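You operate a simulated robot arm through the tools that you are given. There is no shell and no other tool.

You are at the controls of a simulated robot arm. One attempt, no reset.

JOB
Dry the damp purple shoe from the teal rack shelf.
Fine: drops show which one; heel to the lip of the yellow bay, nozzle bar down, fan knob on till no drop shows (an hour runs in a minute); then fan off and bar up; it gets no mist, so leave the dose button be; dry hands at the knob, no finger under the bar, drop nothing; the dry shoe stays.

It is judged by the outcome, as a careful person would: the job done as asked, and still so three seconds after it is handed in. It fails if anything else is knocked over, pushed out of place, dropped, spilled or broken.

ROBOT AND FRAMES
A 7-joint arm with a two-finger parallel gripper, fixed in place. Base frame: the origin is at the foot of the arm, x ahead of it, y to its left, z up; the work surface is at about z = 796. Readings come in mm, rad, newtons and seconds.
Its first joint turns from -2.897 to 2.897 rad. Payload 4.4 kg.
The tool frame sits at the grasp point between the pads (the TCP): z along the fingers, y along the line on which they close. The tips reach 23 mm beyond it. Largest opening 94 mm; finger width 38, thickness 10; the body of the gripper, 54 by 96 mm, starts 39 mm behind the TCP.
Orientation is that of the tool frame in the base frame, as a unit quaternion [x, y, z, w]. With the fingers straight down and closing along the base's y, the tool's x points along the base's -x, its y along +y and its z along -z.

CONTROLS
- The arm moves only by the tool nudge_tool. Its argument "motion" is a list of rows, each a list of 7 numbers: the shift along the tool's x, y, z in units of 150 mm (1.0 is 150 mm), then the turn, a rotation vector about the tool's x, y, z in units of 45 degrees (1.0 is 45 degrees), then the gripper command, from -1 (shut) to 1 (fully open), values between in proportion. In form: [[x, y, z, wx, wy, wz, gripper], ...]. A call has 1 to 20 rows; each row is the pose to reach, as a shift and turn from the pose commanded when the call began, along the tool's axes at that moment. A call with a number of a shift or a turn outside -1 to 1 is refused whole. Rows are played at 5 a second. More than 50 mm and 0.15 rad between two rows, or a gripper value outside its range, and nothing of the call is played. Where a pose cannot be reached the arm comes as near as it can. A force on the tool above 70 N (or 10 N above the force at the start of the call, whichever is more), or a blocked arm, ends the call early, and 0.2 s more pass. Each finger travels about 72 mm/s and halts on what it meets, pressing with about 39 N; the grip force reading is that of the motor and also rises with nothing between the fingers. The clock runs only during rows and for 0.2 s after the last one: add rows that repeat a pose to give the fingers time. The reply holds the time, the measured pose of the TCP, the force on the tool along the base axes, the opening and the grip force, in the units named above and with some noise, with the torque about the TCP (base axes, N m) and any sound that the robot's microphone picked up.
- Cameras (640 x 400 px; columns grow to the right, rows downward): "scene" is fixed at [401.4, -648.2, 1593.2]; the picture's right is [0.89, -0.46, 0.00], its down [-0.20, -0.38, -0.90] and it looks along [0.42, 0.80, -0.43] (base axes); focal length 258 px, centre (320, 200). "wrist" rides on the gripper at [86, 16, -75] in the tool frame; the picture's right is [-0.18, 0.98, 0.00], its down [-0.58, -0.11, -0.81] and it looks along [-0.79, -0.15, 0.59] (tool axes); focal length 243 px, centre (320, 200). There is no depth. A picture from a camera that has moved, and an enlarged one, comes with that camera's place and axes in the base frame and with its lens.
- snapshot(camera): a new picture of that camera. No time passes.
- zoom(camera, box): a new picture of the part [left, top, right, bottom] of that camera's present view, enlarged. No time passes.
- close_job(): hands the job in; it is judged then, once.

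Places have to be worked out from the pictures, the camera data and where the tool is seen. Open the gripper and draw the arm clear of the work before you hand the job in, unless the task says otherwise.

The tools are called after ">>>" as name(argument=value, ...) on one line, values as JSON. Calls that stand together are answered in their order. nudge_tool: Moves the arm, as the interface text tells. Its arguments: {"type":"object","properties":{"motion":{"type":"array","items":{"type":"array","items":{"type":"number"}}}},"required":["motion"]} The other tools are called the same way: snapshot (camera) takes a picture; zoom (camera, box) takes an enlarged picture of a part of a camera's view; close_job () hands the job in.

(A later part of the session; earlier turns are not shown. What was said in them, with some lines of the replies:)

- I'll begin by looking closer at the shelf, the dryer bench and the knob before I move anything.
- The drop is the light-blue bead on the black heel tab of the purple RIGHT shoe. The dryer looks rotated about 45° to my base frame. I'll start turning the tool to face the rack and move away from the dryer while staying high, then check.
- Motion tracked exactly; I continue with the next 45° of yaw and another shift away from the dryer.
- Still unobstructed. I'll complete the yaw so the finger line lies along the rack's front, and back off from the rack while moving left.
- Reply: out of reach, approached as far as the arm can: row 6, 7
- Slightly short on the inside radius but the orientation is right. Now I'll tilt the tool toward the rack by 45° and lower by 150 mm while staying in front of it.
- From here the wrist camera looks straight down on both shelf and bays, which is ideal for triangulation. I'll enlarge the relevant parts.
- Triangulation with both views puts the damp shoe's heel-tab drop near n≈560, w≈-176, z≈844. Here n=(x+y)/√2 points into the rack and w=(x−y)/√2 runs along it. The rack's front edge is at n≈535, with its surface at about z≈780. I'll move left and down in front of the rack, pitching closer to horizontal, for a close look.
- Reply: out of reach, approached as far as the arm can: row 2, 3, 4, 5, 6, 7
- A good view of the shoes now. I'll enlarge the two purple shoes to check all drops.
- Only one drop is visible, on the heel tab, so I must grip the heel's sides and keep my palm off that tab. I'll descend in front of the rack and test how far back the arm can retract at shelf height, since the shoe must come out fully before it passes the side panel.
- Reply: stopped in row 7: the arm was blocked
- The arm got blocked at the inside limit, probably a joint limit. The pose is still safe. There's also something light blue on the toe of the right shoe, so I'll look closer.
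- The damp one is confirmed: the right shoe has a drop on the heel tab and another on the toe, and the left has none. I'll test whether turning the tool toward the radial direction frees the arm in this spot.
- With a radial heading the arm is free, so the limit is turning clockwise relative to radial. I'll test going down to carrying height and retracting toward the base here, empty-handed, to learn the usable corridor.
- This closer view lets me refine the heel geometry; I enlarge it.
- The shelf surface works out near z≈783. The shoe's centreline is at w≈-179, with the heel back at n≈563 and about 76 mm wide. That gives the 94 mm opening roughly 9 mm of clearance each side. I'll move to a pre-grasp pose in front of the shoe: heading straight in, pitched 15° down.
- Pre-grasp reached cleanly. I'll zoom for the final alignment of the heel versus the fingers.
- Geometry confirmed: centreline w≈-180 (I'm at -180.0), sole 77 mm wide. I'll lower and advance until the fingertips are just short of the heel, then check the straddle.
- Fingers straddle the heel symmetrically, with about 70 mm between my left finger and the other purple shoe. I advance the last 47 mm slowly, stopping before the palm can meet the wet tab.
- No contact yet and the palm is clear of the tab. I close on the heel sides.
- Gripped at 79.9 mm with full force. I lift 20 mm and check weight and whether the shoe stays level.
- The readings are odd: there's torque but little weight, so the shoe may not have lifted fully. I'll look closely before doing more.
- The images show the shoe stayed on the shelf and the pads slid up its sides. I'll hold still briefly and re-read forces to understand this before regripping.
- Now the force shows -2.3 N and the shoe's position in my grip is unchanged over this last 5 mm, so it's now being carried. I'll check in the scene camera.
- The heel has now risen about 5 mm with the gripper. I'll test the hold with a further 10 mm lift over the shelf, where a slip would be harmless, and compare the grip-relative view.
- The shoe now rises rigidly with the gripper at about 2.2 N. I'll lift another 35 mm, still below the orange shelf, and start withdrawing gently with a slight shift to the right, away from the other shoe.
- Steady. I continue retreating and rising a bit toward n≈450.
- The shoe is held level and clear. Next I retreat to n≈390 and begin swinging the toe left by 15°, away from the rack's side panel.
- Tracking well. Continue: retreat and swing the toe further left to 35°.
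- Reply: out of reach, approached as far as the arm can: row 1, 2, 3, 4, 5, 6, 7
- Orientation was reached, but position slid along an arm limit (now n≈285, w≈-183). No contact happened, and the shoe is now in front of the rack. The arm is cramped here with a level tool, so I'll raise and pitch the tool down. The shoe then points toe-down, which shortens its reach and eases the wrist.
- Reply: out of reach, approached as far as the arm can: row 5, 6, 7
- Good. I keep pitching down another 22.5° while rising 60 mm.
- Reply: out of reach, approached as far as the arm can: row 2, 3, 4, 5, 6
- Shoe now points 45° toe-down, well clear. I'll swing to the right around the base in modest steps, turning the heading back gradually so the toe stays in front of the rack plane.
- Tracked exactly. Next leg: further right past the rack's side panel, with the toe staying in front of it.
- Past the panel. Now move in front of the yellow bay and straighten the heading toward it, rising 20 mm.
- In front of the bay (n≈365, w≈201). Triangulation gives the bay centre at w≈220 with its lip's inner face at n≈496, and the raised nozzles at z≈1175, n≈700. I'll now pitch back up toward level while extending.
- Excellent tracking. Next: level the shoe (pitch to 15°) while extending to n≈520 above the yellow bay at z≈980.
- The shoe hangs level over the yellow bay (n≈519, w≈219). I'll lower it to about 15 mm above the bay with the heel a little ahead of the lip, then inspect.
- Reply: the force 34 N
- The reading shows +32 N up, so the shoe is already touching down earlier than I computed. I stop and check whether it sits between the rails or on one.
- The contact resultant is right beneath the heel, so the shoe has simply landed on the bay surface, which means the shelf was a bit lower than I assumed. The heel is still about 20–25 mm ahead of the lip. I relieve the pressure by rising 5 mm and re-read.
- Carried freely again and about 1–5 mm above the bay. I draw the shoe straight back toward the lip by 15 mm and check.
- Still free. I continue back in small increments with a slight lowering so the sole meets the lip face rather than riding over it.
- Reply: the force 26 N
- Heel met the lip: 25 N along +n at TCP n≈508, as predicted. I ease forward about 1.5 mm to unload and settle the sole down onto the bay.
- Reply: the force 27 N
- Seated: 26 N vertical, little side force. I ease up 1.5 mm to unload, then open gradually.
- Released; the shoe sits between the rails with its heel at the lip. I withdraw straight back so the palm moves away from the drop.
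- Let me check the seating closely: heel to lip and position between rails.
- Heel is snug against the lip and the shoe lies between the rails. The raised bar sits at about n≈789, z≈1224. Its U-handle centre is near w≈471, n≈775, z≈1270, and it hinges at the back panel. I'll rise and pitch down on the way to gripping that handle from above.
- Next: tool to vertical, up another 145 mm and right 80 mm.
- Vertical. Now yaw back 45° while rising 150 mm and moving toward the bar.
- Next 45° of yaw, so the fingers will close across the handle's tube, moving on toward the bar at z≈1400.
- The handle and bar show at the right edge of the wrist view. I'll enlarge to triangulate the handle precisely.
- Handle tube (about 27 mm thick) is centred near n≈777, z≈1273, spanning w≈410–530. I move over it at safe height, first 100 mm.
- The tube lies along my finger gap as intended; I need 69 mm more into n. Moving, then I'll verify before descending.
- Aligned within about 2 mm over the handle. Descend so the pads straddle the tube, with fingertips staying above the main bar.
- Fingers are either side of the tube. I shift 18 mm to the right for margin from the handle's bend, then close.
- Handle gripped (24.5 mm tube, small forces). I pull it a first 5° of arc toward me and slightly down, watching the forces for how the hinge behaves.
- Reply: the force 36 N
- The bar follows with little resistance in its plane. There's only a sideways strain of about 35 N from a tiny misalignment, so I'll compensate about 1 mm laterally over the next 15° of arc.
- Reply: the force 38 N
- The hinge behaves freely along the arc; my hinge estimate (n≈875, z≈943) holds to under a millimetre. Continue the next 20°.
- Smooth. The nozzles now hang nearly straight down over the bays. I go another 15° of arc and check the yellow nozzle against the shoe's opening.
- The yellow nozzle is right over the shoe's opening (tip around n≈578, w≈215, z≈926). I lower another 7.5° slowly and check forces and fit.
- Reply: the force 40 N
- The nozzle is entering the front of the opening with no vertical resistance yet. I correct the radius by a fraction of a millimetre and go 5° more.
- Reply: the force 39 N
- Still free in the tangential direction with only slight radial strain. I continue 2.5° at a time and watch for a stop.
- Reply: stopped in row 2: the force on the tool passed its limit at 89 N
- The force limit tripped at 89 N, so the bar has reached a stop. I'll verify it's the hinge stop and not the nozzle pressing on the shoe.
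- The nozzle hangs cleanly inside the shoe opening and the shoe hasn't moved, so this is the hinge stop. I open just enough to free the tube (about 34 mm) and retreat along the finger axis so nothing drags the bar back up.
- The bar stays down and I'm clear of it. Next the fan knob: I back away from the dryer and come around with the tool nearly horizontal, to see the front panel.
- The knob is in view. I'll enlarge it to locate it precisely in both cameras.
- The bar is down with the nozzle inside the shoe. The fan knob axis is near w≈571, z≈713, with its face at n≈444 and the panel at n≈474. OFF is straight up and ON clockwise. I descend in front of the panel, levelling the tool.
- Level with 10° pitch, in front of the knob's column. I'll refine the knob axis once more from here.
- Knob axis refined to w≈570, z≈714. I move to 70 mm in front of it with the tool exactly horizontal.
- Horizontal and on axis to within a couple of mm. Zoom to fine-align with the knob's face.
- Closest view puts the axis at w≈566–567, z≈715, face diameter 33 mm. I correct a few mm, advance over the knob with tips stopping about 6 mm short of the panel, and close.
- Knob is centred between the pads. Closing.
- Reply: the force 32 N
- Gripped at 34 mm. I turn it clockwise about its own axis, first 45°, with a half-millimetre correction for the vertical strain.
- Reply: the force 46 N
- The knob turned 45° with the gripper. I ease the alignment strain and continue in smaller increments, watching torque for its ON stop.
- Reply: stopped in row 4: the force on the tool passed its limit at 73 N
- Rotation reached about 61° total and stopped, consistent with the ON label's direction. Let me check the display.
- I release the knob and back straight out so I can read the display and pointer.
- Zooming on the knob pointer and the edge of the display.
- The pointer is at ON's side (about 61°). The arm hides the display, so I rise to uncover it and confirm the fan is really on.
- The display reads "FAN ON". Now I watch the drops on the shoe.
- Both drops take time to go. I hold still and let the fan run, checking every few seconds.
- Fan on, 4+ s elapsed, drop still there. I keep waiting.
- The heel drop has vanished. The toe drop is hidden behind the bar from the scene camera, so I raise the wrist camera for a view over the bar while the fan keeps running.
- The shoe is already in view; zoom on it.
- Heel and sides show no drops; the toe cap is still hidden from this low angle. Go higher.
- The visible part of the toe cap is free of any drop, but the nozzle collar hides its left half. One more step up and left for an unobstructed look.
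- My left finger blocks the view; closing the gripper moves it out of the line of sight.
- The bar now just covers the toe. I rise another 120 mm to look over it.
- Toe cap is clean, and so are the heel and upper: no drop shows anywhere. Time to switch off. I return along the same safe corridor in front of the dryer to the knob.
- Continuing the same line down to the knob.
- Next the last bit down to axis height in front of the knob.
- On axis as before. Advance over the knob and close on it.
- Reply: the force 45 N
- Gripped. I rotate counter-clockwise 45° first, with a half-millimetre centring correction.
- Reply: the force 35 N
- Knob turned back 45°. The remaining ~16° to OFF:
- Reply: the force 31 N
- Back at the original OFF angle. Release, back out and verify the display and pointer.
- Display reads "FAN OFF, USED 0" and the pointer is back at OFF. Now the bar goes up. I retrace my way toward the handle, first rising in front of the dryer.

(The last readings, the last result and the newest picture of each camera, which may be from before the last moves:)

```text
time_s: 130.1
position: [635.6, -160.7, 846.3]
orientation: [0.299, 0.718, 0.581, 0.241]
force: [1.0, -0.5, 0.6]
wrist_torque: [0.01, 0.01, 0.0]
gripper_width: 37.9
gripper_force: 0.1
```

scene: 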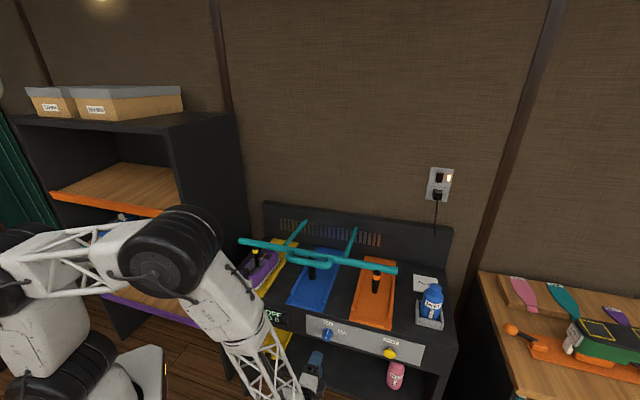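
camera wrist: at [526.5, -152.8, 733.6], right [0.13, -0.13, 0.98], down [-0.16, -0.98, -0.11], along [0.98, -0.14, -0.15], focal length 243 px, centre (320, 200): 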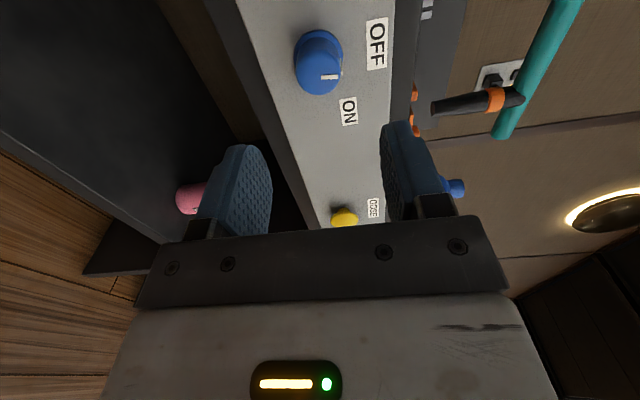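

>>> nudge_tool(motion=[[0.048, 0.1, 0.014, 0.053, 0, 0, -0.2], [0.096, 0.2, 0.029, 0.106, 0, 0, -0.2], [0.144, 0.3, 0.043, 0.158, 0, 0, -0.2], [0.192, 0.4, 0.058, 0.211, 0, 0, -0.2], [0.239, 0.5, 0.072, 0.264, 0, 0, -0.2], [0.287, 0.6, 0.086, 0.317, 0, 0, -0.2], [0.335, 0.7, 0.101, 0.369, 0, 0, -0.2], [0.383, 0.8, 0.115, 0.422, 0, 0, -0.2], [0.383, 0.8, 0.115, 0.422, 0, 0, -0.2]])

>>> snapshot(camera="wrist")

>>> snapshot(camera="scene")

```text
time_s: 132.1
position: [626.5, -90.1, 960.5]
orientation: [0.335, 0.803, 0.455, 0.189]
force: [0.2, 0.5, 0.3]
wrist_torque: [0.04, -0.02, 0.02]
gripper_width: 37.8
gripper_force: 0.0
```

```text
taken
camera wrist: at [525.0, -67.4, 1013.1], right [0.49, 0.22, 0.84], down [-0.12, -0.94, 0.32], along [0.86, -0.26, -0.44], focal length 243 px, centre (320, 200)
```

wrist: 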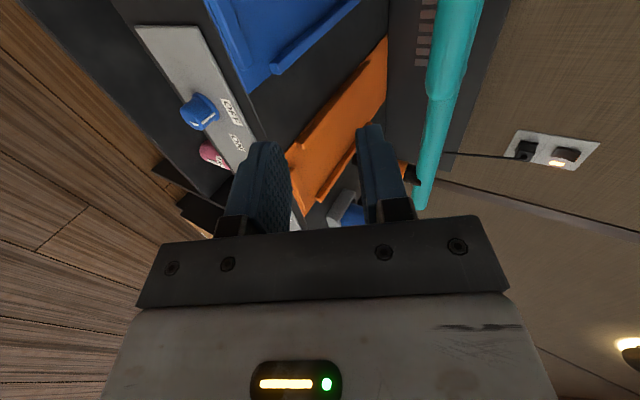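

```text
taken
```

scene: 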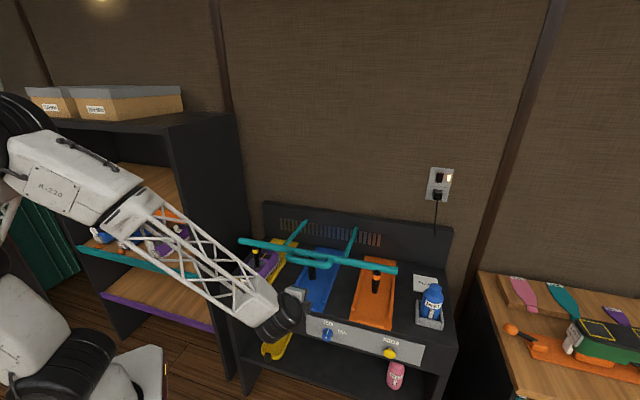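

>>> nudge_tool(motion=[[0.038, 0.098, 0.043, 0.053, 0, 0, -0.2], [0.077, 0.196, 0.086, 0.106, 0, 0, -0.2], [0.115, 0.294, 0.129, 0.159, 0, 0, -0.2], [0.153, 0.392, 0.172, 0.212, 0, 0, -0.2], [0.192, 0.49, 0.215, 0.265, 0, 0, -0.2], [0.23, 0.588, 0.258, 0.318, 0, 0, -0.2], [0.268, 0.686, 0.301, 0.371, 0, 0, -0.2], [0.307, 0.784, 0.344, 0.424, 0, 0, -0.2], [0.307, 0.784, 0.344, 0.424, 0, 0, -0.2]])

>>> snapshot(camera="wrist")

>>> zoom(camera="scene", box=[220, 190, 400, 310])

```text
time_s: 134.1
position: [666.8, 15.0, 1033.5]
orientation: [0.361, 0.868, 0.316, 0.129]
force: [-0.2, -0.4, 0.0]
wrist_torque: [0.03, 0.01, 0.0]
gripper_width: 37.6
gripper_force: 0.1
```

```text
taken
camera wrist: at [580.5, 51.6, 1102.5], right [0.67, 0.4, 0.63], down [-0.01, -0.84, 0.55], along [0.75, -0.37, -0.55], focal length 243 px, centre (320, 200)
```

wrist: 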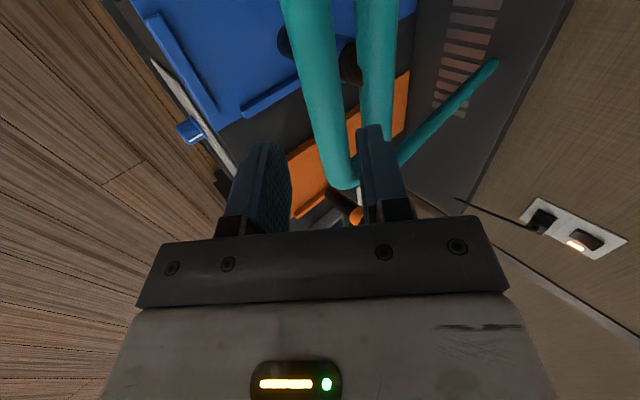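

```text
3.33 times, centred on (310, 250) of scene
camera zoom: at [401.4, -648.2, 1593.2], right [0.89, -0.46, 0.0], down [-0.2, -0.38, -0.9], along [0.42, 0.8, -0.43], focal length 860 px, centre (353, 33)
```

zoom: 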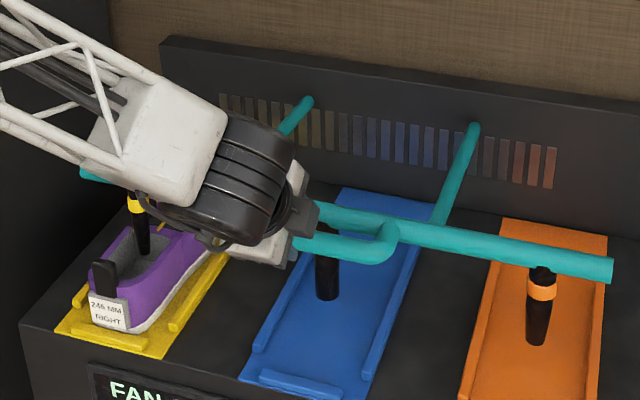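

Same standoff pose as after my earlier release. I align 2 mm, narrow the opening to about 33 mm so the rear finger stays off the main bar, advance 72 mm along the finger axis, and close on the handle.

>>> nudge_tool(motion=[[0, 0.013, 0, 0, 0, 0, -0.3], [0, 0.013, 0, 0, 0, 0, -0.3], [0, 0.013, 0.12, 0, 0, 0, -0.3], [0, 0.013, 0.24, 0, 0, 0, -0.3], [0, 0.013, 0.33, 0, 0, 0, -0.3], [0, 0.013, 0.41, 0, 0, 0, -0.3], [0, 0.013, 0.483, 0, 0, 0, -0.3], [0, 0.013, 0.483, 0, 0, 0, -0.3]])

>>> snapshot(camera="wrist")

```text
time_s: 135.9
position: [701.0, 49.7, 980.0]
orientation: [0.361, 0.868, 0.315, 0.129]
force: [0.3, 0.3, 0.3]
wrist_torque: [0.0, 0.0, -0.01]
gripper_width: 32.9
gripper_force: 0.1
```

```text
taken
camera wrist: at [614.8, 85.6, 1047.7], right [0.67, 0.4, 0.63], down [-0.01, -0.84, 0.55], along [0.75, -0.37, -0.55], focal length 243 px, centre (320, 200)
```

wrist: 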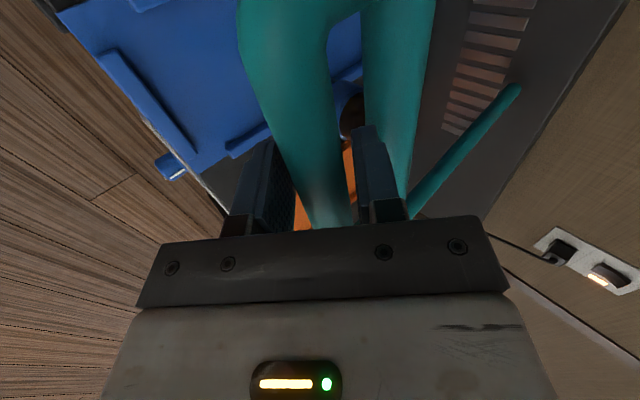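

Handle is between the pads without contact. Close on it.

>>> nudge_tool(motion=[[0, 0, 0, 0, 0, 0, -0.4], [0, 0, 0, 0, 0, 0, -0.6], [0, 0, 0, 0, 0, 0, -1], [0, 0, 0, 0, 0, 0, -1]])

```text
time_s: 136.9
position: [700.7, 48.9, 980.8]
orientation: [0.361, 0.868, 0.315, 0.129]
force: [9.4, 11.1, 2.8]
wrist_torque: [-0.56, -0.6, 0.96]
gripper_width: 24.5
gripper_force: 45.4
```

Handle gripped. I lift along the same arc, first 15°, un-tilting the tool as it rises.

>>> nudge_tool(motion=[[0, 0.073, -0.069, 0.033, 0, 0, -1], [0, 0.151, -0.135, 0.065, 0, 0, -1], [0, 0.23, -0.197, 0.098, 0, 0, -1], [0, 0.312, -0.257, 0.131, 0, 0, -1], [0, 0.397, -0.312, 0.163, 0, 0, -1], [0, 0.483, -0.363, 0.196, 0, 0, -1], [0, 0.483, -0.363, 0.196, 0, 0, -1]])

>>> zoom(camera="scene", box=[220, 170, 400, 310])

```text
time_s: 138.5
position: [716.3, 63.1, 1070.1]
orientation: [0.37, 0.889, 0.248, 0.101]
force: [-27.2, -10.3, 9.1]
wrist_torque: [-0.2, 0.08, 1.23]
gripper_width: 24.4
gripper_force: 45.2
```

```text
2.86 times, centred on (310, 240) of scene
camera zoom: at [401.4, -648.2, 1593.2], right [0.89, -0.46, 0.0], down [-0.2, -0.38, -0.9], along [0.42, 0.8, -0.43], focal length 737 px, centre (349, 86)
```

zoom: 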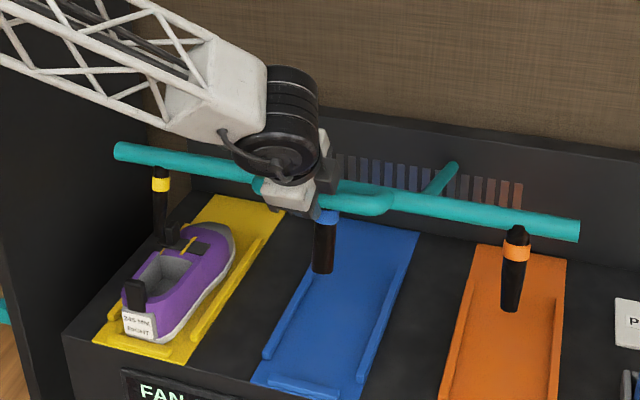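

The bar is rising and the nozzle has left the shoe cleanly, with the shoe undisturbed. Continue 20° more.

>>> nudge_tool(motion=[[0, 0.081, -0.06, 0.033, 0, 0, -1], [0, 0.165, -0.116, 0.066, 0, 0, -1], [0, 0.251, -0.168, 0.098, 0, 0, -1], [0, 0.34, -0.218, 0.131, 0, 0, -1], [0, 0.43, -0.263, 0.164, 0, 0, -1], [0, 0.523, -0.304, 0.197, 0, 0, -1], [0, 0.617, -0.341, 0.229, 0, 0, -1], [0, 0.713, -0.373, 0.262, 0, 0, -1], [0, 0.713, -0.373, 0.262, 0, 0, -1]])

>>> zoom(camera="scene", box=[220, 130, 400, 310])

```text
time_s: 140.5
position: [760.2, 107.5, 1173.0]
orientation: [0.378, 0.91, 0.156, 0.063]
force: [3.5, -19.8, 2.8]
wrist_torque: [-0.81, -0.72, 0.75]
gripper_width: 24.7
gripper_force: 45.4
```

```text
2.22 times, centred on (310, 220) of scene
camera zoom: at [401.4, -648.2, 1593.2], right [0.89, -0.46, 0.0], down [-0.2, -0.38, -0.9], along [0.42, 0.8, -0.43], focal length 573 px, centre (342, 156)
```

zoom: 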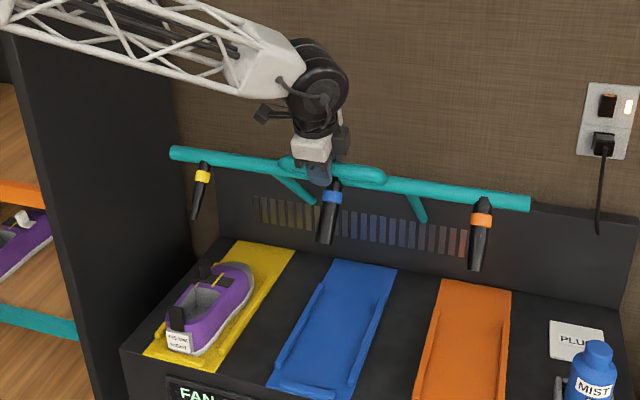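

Smooth, low forces. Another 20° up.

>>> nudge_tool(motion=[[0, 0.088, -0.047, 0.033, 0, 0, -1], [0, 0.179, -0.09, 0.066, 0, 0, -1], [0, 0.272, -0.13, 0.098, 0, 0, -1], [0, 0.367, -0.165, 0.131, 0, 0, -1], [0, 0.463, -0.197, 0.164, 0, 0, -1], [0, 0.561, -0.224, 0.197, 0, 0, -1], [0, 0.66, -0.247, 0.229, 0, 0, -1], [0, 0.759, -0.265, 0.262, 0, 0, -1], [0, 0.759, -0.265, 0.262, 0, 0, -1]])

>>> zoom(camera="scene", box=[220, 100, 400, 310])

```text
time_s: 142.5
position: [828.4, 175.8, 1244.8]
orientation: [0.382, 0.922, 0.061, 0.023]
force: [-15.1, 13.6, -1.2]
wrist_torque: [0.05, 0.19, 0.77]
gripper_width: 25.1
gripper_force: 45.1
```

```text
1.90 times, centred on (310, 205) of scene
camera zoom: at [401.4, -648.2, 1593.2], right [0.89, -0.46, 0.0], down [-0.2, -0.38, -0.9], along [0.42, 0.8, -0.43], focal length 492 px, centre (339, 190)
```

zoom: 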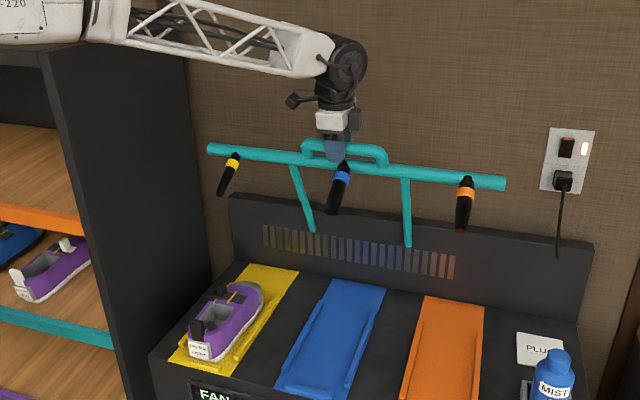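

Nearly up. Last 12° to the original raised position, slowing near its upper stop.

>>> nudge_tool(motion=[[0, 0.095, -0.034, 0.032, 0, 0, -1], [0, 0.191, -0.065, 0.065, 0, 0, -1], [0, 0.29, -0.091, 0.097, 0, 0, -1], [0, 0.389, -0.113, 0.13, 0, 0, -1], [0, 0.43, -0.12, 0.145, 0, 0, -1], [0, 0.45, -0.124, 0.155, 0, 0, -1], [0, 0.45, -0.124, 0.155, 0, 0, -1]])

>>> zoom(camera="scene", box=[240, 100, 420, 240])

```text
time_s: 144.1
position: [873.1, 220.4, 1274.0]
orientation: [0.384, 0.924, 0.004, 0.0]
force: [-14.7, 17.2, -23.6]
wrist_torque: [-0.06, 0.02, 0.65]
gripper_width: 24.5
gripper_force: 44.5
```

```text
2.86 times, centred on (330, 170) of scene
camera zoom: at [401.4, -648.2, 1593.2], right [0.89, -0.46, 0.0], down [-0.2, -0.38, -0.9], along [0.42, 0.8, -0.43], focal length 737 px, centre (291, 286)
```

zoom: 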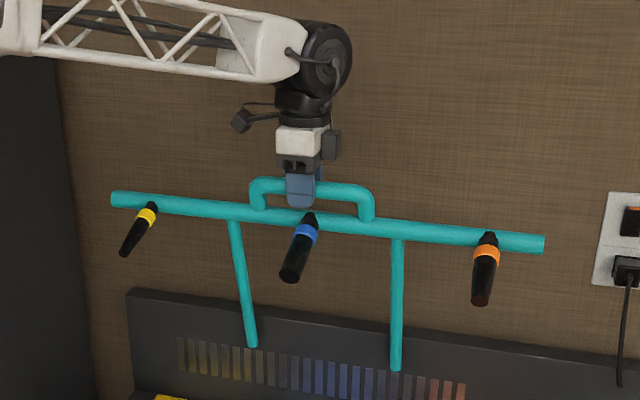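

Within about 4 mm of the original raised position. I nudge it the rest until the stop is felt.

>>> nudge_tool(motion=[[-0.001, 0.013, -0.001, 0, 0, 0, -1], [-0.001, 0.026, -0.003, 0, 0, 0, -1], [-0.001, 0.026, -0.003, 0, 0, 0, -1]])

```text
time_s: 144.9
position: [877.7, 221.7, 1273.4]
orientation: [0.385, 0.923, 0.005, 0.001]
force: [-7.4, 8.2, -19.7]
wrist_torque: [0.11, 0.31, 0.68]
gripper_width: 24.6
gripper_force: 45.2
```

>>> nudge_tool(motion=[[0, 0.012, 0.001, 0, 0, 0, -1], [0, 0.02, 0.001, 0, 0, 0, -1], [0, 0.02, 0.001, 0, 0, 0, -1]])

>>> zoom(camera="scene", box=[240, 100, 420, 240])

```text
time_s: 145.7
position: [877.2, 223.3, 1275.0]
orientation: [0.384, 0.923, 0.005, 0.0]
force: [-39.8, -14.9, -16.8]
wrist_torque: [-0.13, -0.09, 0.69]
gripper_width: 24.3
gripper_force: 44.9
```

```text
2.86 times, centred on (330, 170) of scene
camera zoom: at [401.4, -648.2, 1593.2], right [0.89, -0.46, 0.0], down [-0.2, -0.38, -0.9], along [0.42, 0.8, -0.43], focal length 737 px, centre (291, 286)
```

zoom: 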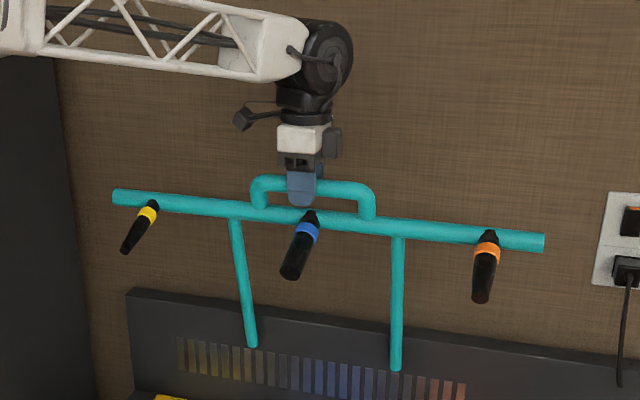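

The stop is felt (-39 N along n) and the picture matches the original raised position exactly. I release and lift straight off.

>>> nudge_tool(motion=[[0, -0.003, 0, 0, 0, 0, -0.4], [0, -0.003, 0, 0, 0, 0, 0], [0, -0.003, 0, 0, 0, 0, 0.3], [0, -0.003, 0, 0, 0, 0, 0.4], [0, -0.003, -0.15, 0, 0, 0, 0.4], [0, -0.003, -0.32, 0, 0, 0, 0.4], [0, -0.003, -0.5, 0, 0, 0, 0.4], [0, -0.003, -0.7, 0, 0, 0, 0.4], [0, -0.003, -0.9, 0, 0, 0, 0.4], [0, -0.003, -0.9, 0, 0, 0, 0.4]])

>>> snapshot(camera="scene")

>>> zoom(camera="scene", box=[220, 150, 460, 300])

```text
time_s: 147.9
position: [878.0, 222.6, 1410.5]
orientation: [0.383, 0.924, 0.005, 0.0]
force: [0.1, 0.1, -0.2]
wrist_torque: [0.0, 0.0, -0.04]
gripper_width: 65.9
gripper_force: 0.1
```

```text
taken
```

scene: 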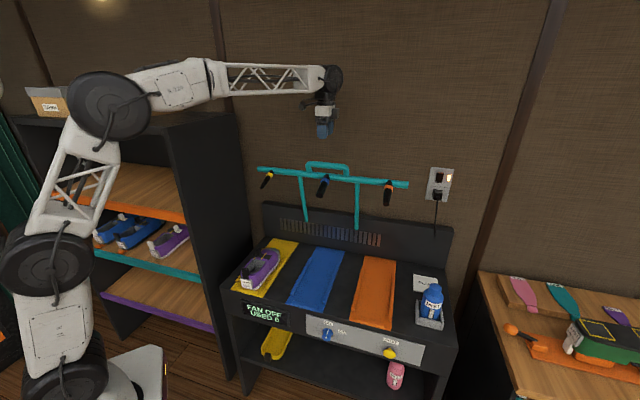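

```text
2.67 times, centred on (340, 225) of scene
camera zoom: at [401.4, -648.2, 1593.2], right [0.89, -0.46, 0.0], down [-0.2, -0.38, -0.9], along [0.42, 0.8, -0.43], focal length 688 px, centre (267, 133)
```

zoom: 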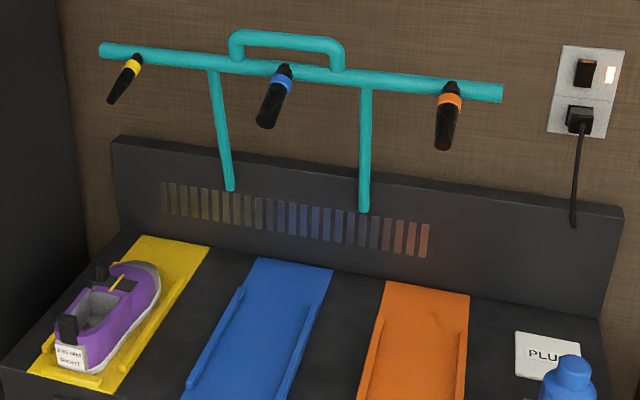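

The bar stays up. Check the shoe (toe now unobstructed), the display and the rest of the scene.

>>> zoom(camera="scene", box=[230, 240, 310, 300])

>>> zoom(camera="scene", box=[225, 290, 365, 360])

>>> zoom(camera="scene", box=[40, 160, 240, 285])

>>> zoom(camera="scene", box=[370, 250, 640, 400])

```text
6.67 times, centred on (270, 270) of scene
camera zoom: at [401.4, -648.2, 1593.2], right [0.89, -0.46, 0.0], down [-0.2, -0.38, -0.9], along [0.42, 0.8, -0.43], focal length 1720 px, centre (653, -267)
```

zoom: 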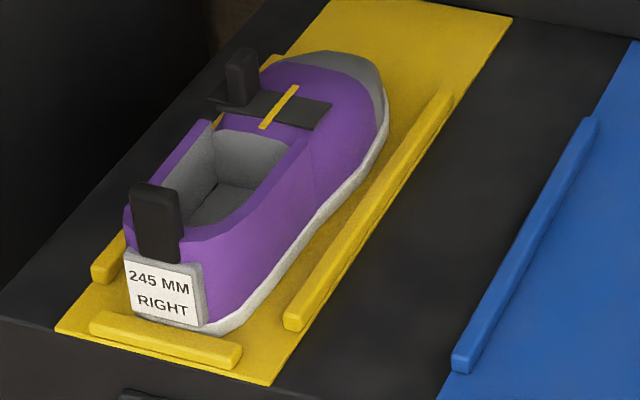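

```text
4.57 times, centred on (295, 325) of scene
camera zoom: at [401.4, -648.2, 1593.2], right [0.89, -0.46, 0.0], down [-0.2, -0.38, -0.9], along [0.42, 0.8, -0.43], focal length 1180 px, centre (434, -371)
```

zoom: 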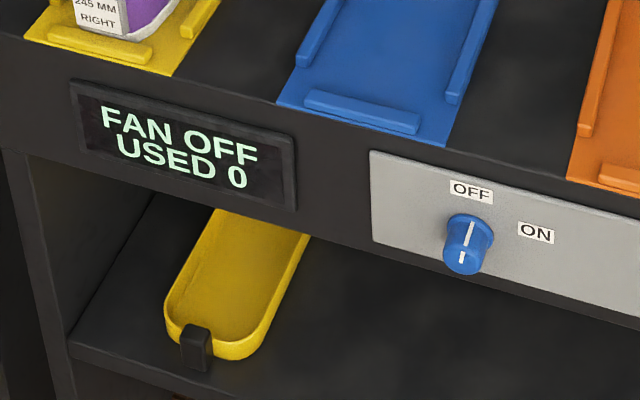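

```text
3.20 times, centred on (140, 222) of scene
camera zoom: at [401.4, -648.2, 1593.2], right [0.89, -0.46, 0.0], down [-0.2, -0.38, -0.9], along [0.42, 0.8, -0.43], focal length 826 px, centre (896, 128)
```

zoom: 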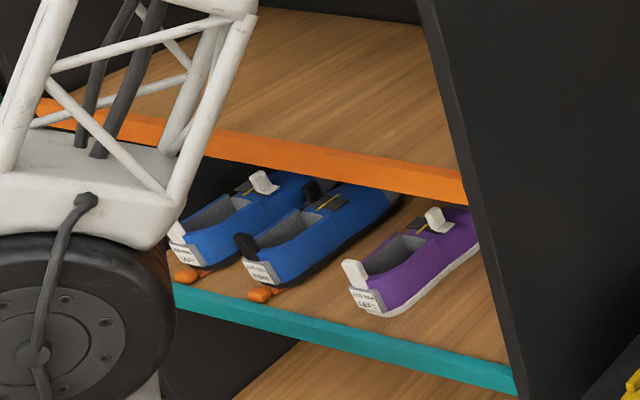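

```text
2.37 times, centred on (505, 325) of scene
camera zoom: at [401.4, -648.2, 1593.2], right [0.89, -0.46, 0.0], down [-0.2, -0.38, -0.9], along [0.42, 0.8, -0.43], focal length 612 px, centre (-118, -96)
```

zoom: 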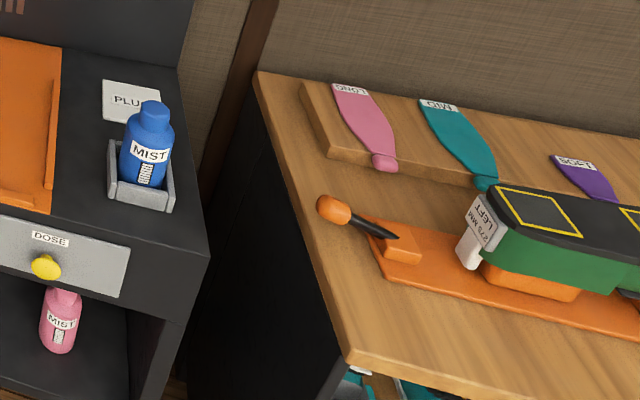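

Everything checks out: no drop on heel, sides or toe, FAN OFF, USED 0, bar up, other shoes and items in place. I now open the gripper fully and draw the arm clear, back near its starting pose.

>>> nudge_tool(motion=[[0, -0.15, -0.05, 0, 0, 0, 0.6], [0, -0.3, -0.1, 0, 0, 0, 0.8], [0, -0.47, -0.15, 0, 0, 0, 1], [-0.05, -0.64, -0.2, 0, 0, 0, 1], [-0.1, -0.81, -0.25, 0, 0, 0, 1], [-0.15, -0.95, -0.3, 0, 0, 0, 1], [-0.15, -0.95, -0.3, 0, 0, 0, 1]])

>>> nudge_tool(motion=[[0, -0.15, -0.02, 0, 0, 0, 1], [0, -0.3, -0.04, 0, 0, 0, 1], [0, -0.45, -0.06, 0, 0, 0, 1], [0, -0.6, -0.06, 0, 0, 0, 1], [0, -0.7, -0.06, 0, 0, 0, 1], [0, -0.7, -0.06, 0, 0, 0, 1]])

>>> snapshot(camera="scene")

>>> snapshot(camera="wrist")

```text
time_s: 149.5
position: [793.5, 107.0, 1453.2]
orientation: [0.383, 0.924, 0.005, 0.0]
force: [-0.6, -0.3, -0.2]
wrist_torque: [-0.01, 0.03, -0.01]
gripper_width: 93.9
gripper_force: 0.1
```

```text
time_s: 150.9
position: [716.7, 32.5, 1460.2]
orientation: [0.383, 0.924, 0.005, 0.0]
force: [-0.7, 1.2, -1.0]
wrist_torque: [-0.01, -0.02, 0.03]
gripper_width: 94.0
gripper_force: 0.1
```

```text
taken
```

scene: 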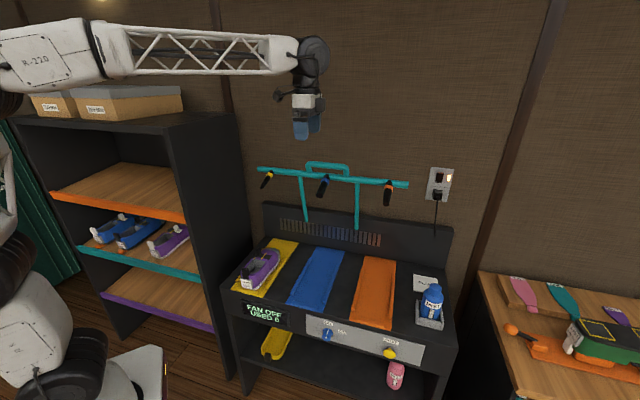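

```text
taken
camera wrist: at [667.6, 104.6, 1536.5], right [0.83, 0.56, 0.01], down [0.33, -0.5, 0.8], along [0.46, -0.66, -0.6], focal length 243 px, centre (320, 200)
```

wrist: 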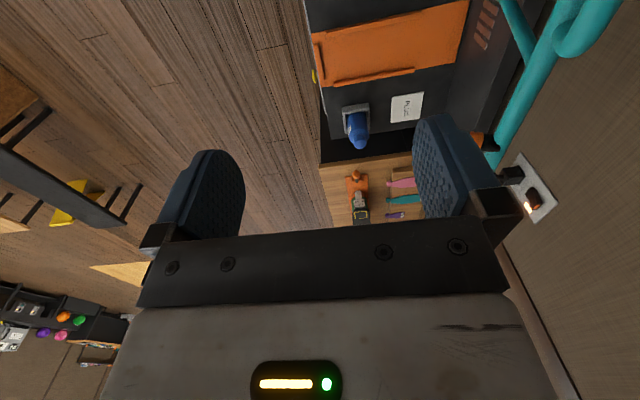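

All is as asked: the damp right shoe sits dry with its heel at the yellow lip, the fan is off, and the bar is up. No mist was used, the dry left shoe is untouched, and the gripper is open and clear. Handing in.

>>> close_job()

```text
The job is handed in.
```

The damp purple shoe (the right one) is dry and sitting in the yellow bay with its heel at the lip. I've handed the job in.

- **Drying:** the drops on the heel tab and toe are gone. I checked the heel, right side, top and toe with the cameras. I never had a view of its outer left side, so that face is unchecked.
- **Fan and bar:** the display reads FAN OFF and the nozzle bar is back up at its stop. The knob pointer sits roughly 10° short of where it started.
- **Mist:** I didn't touch the dose button, and the display still shows USED 0.
- **Everything else:** the other purple shoe is still on the teal shelf. Nothing was knocked over, moved or dropped, and the arm is clear with the gripper open.

On the first lift the shoe didn't come up; my grip slid up its sides while it stayed on the shelf. It held firmly after that.
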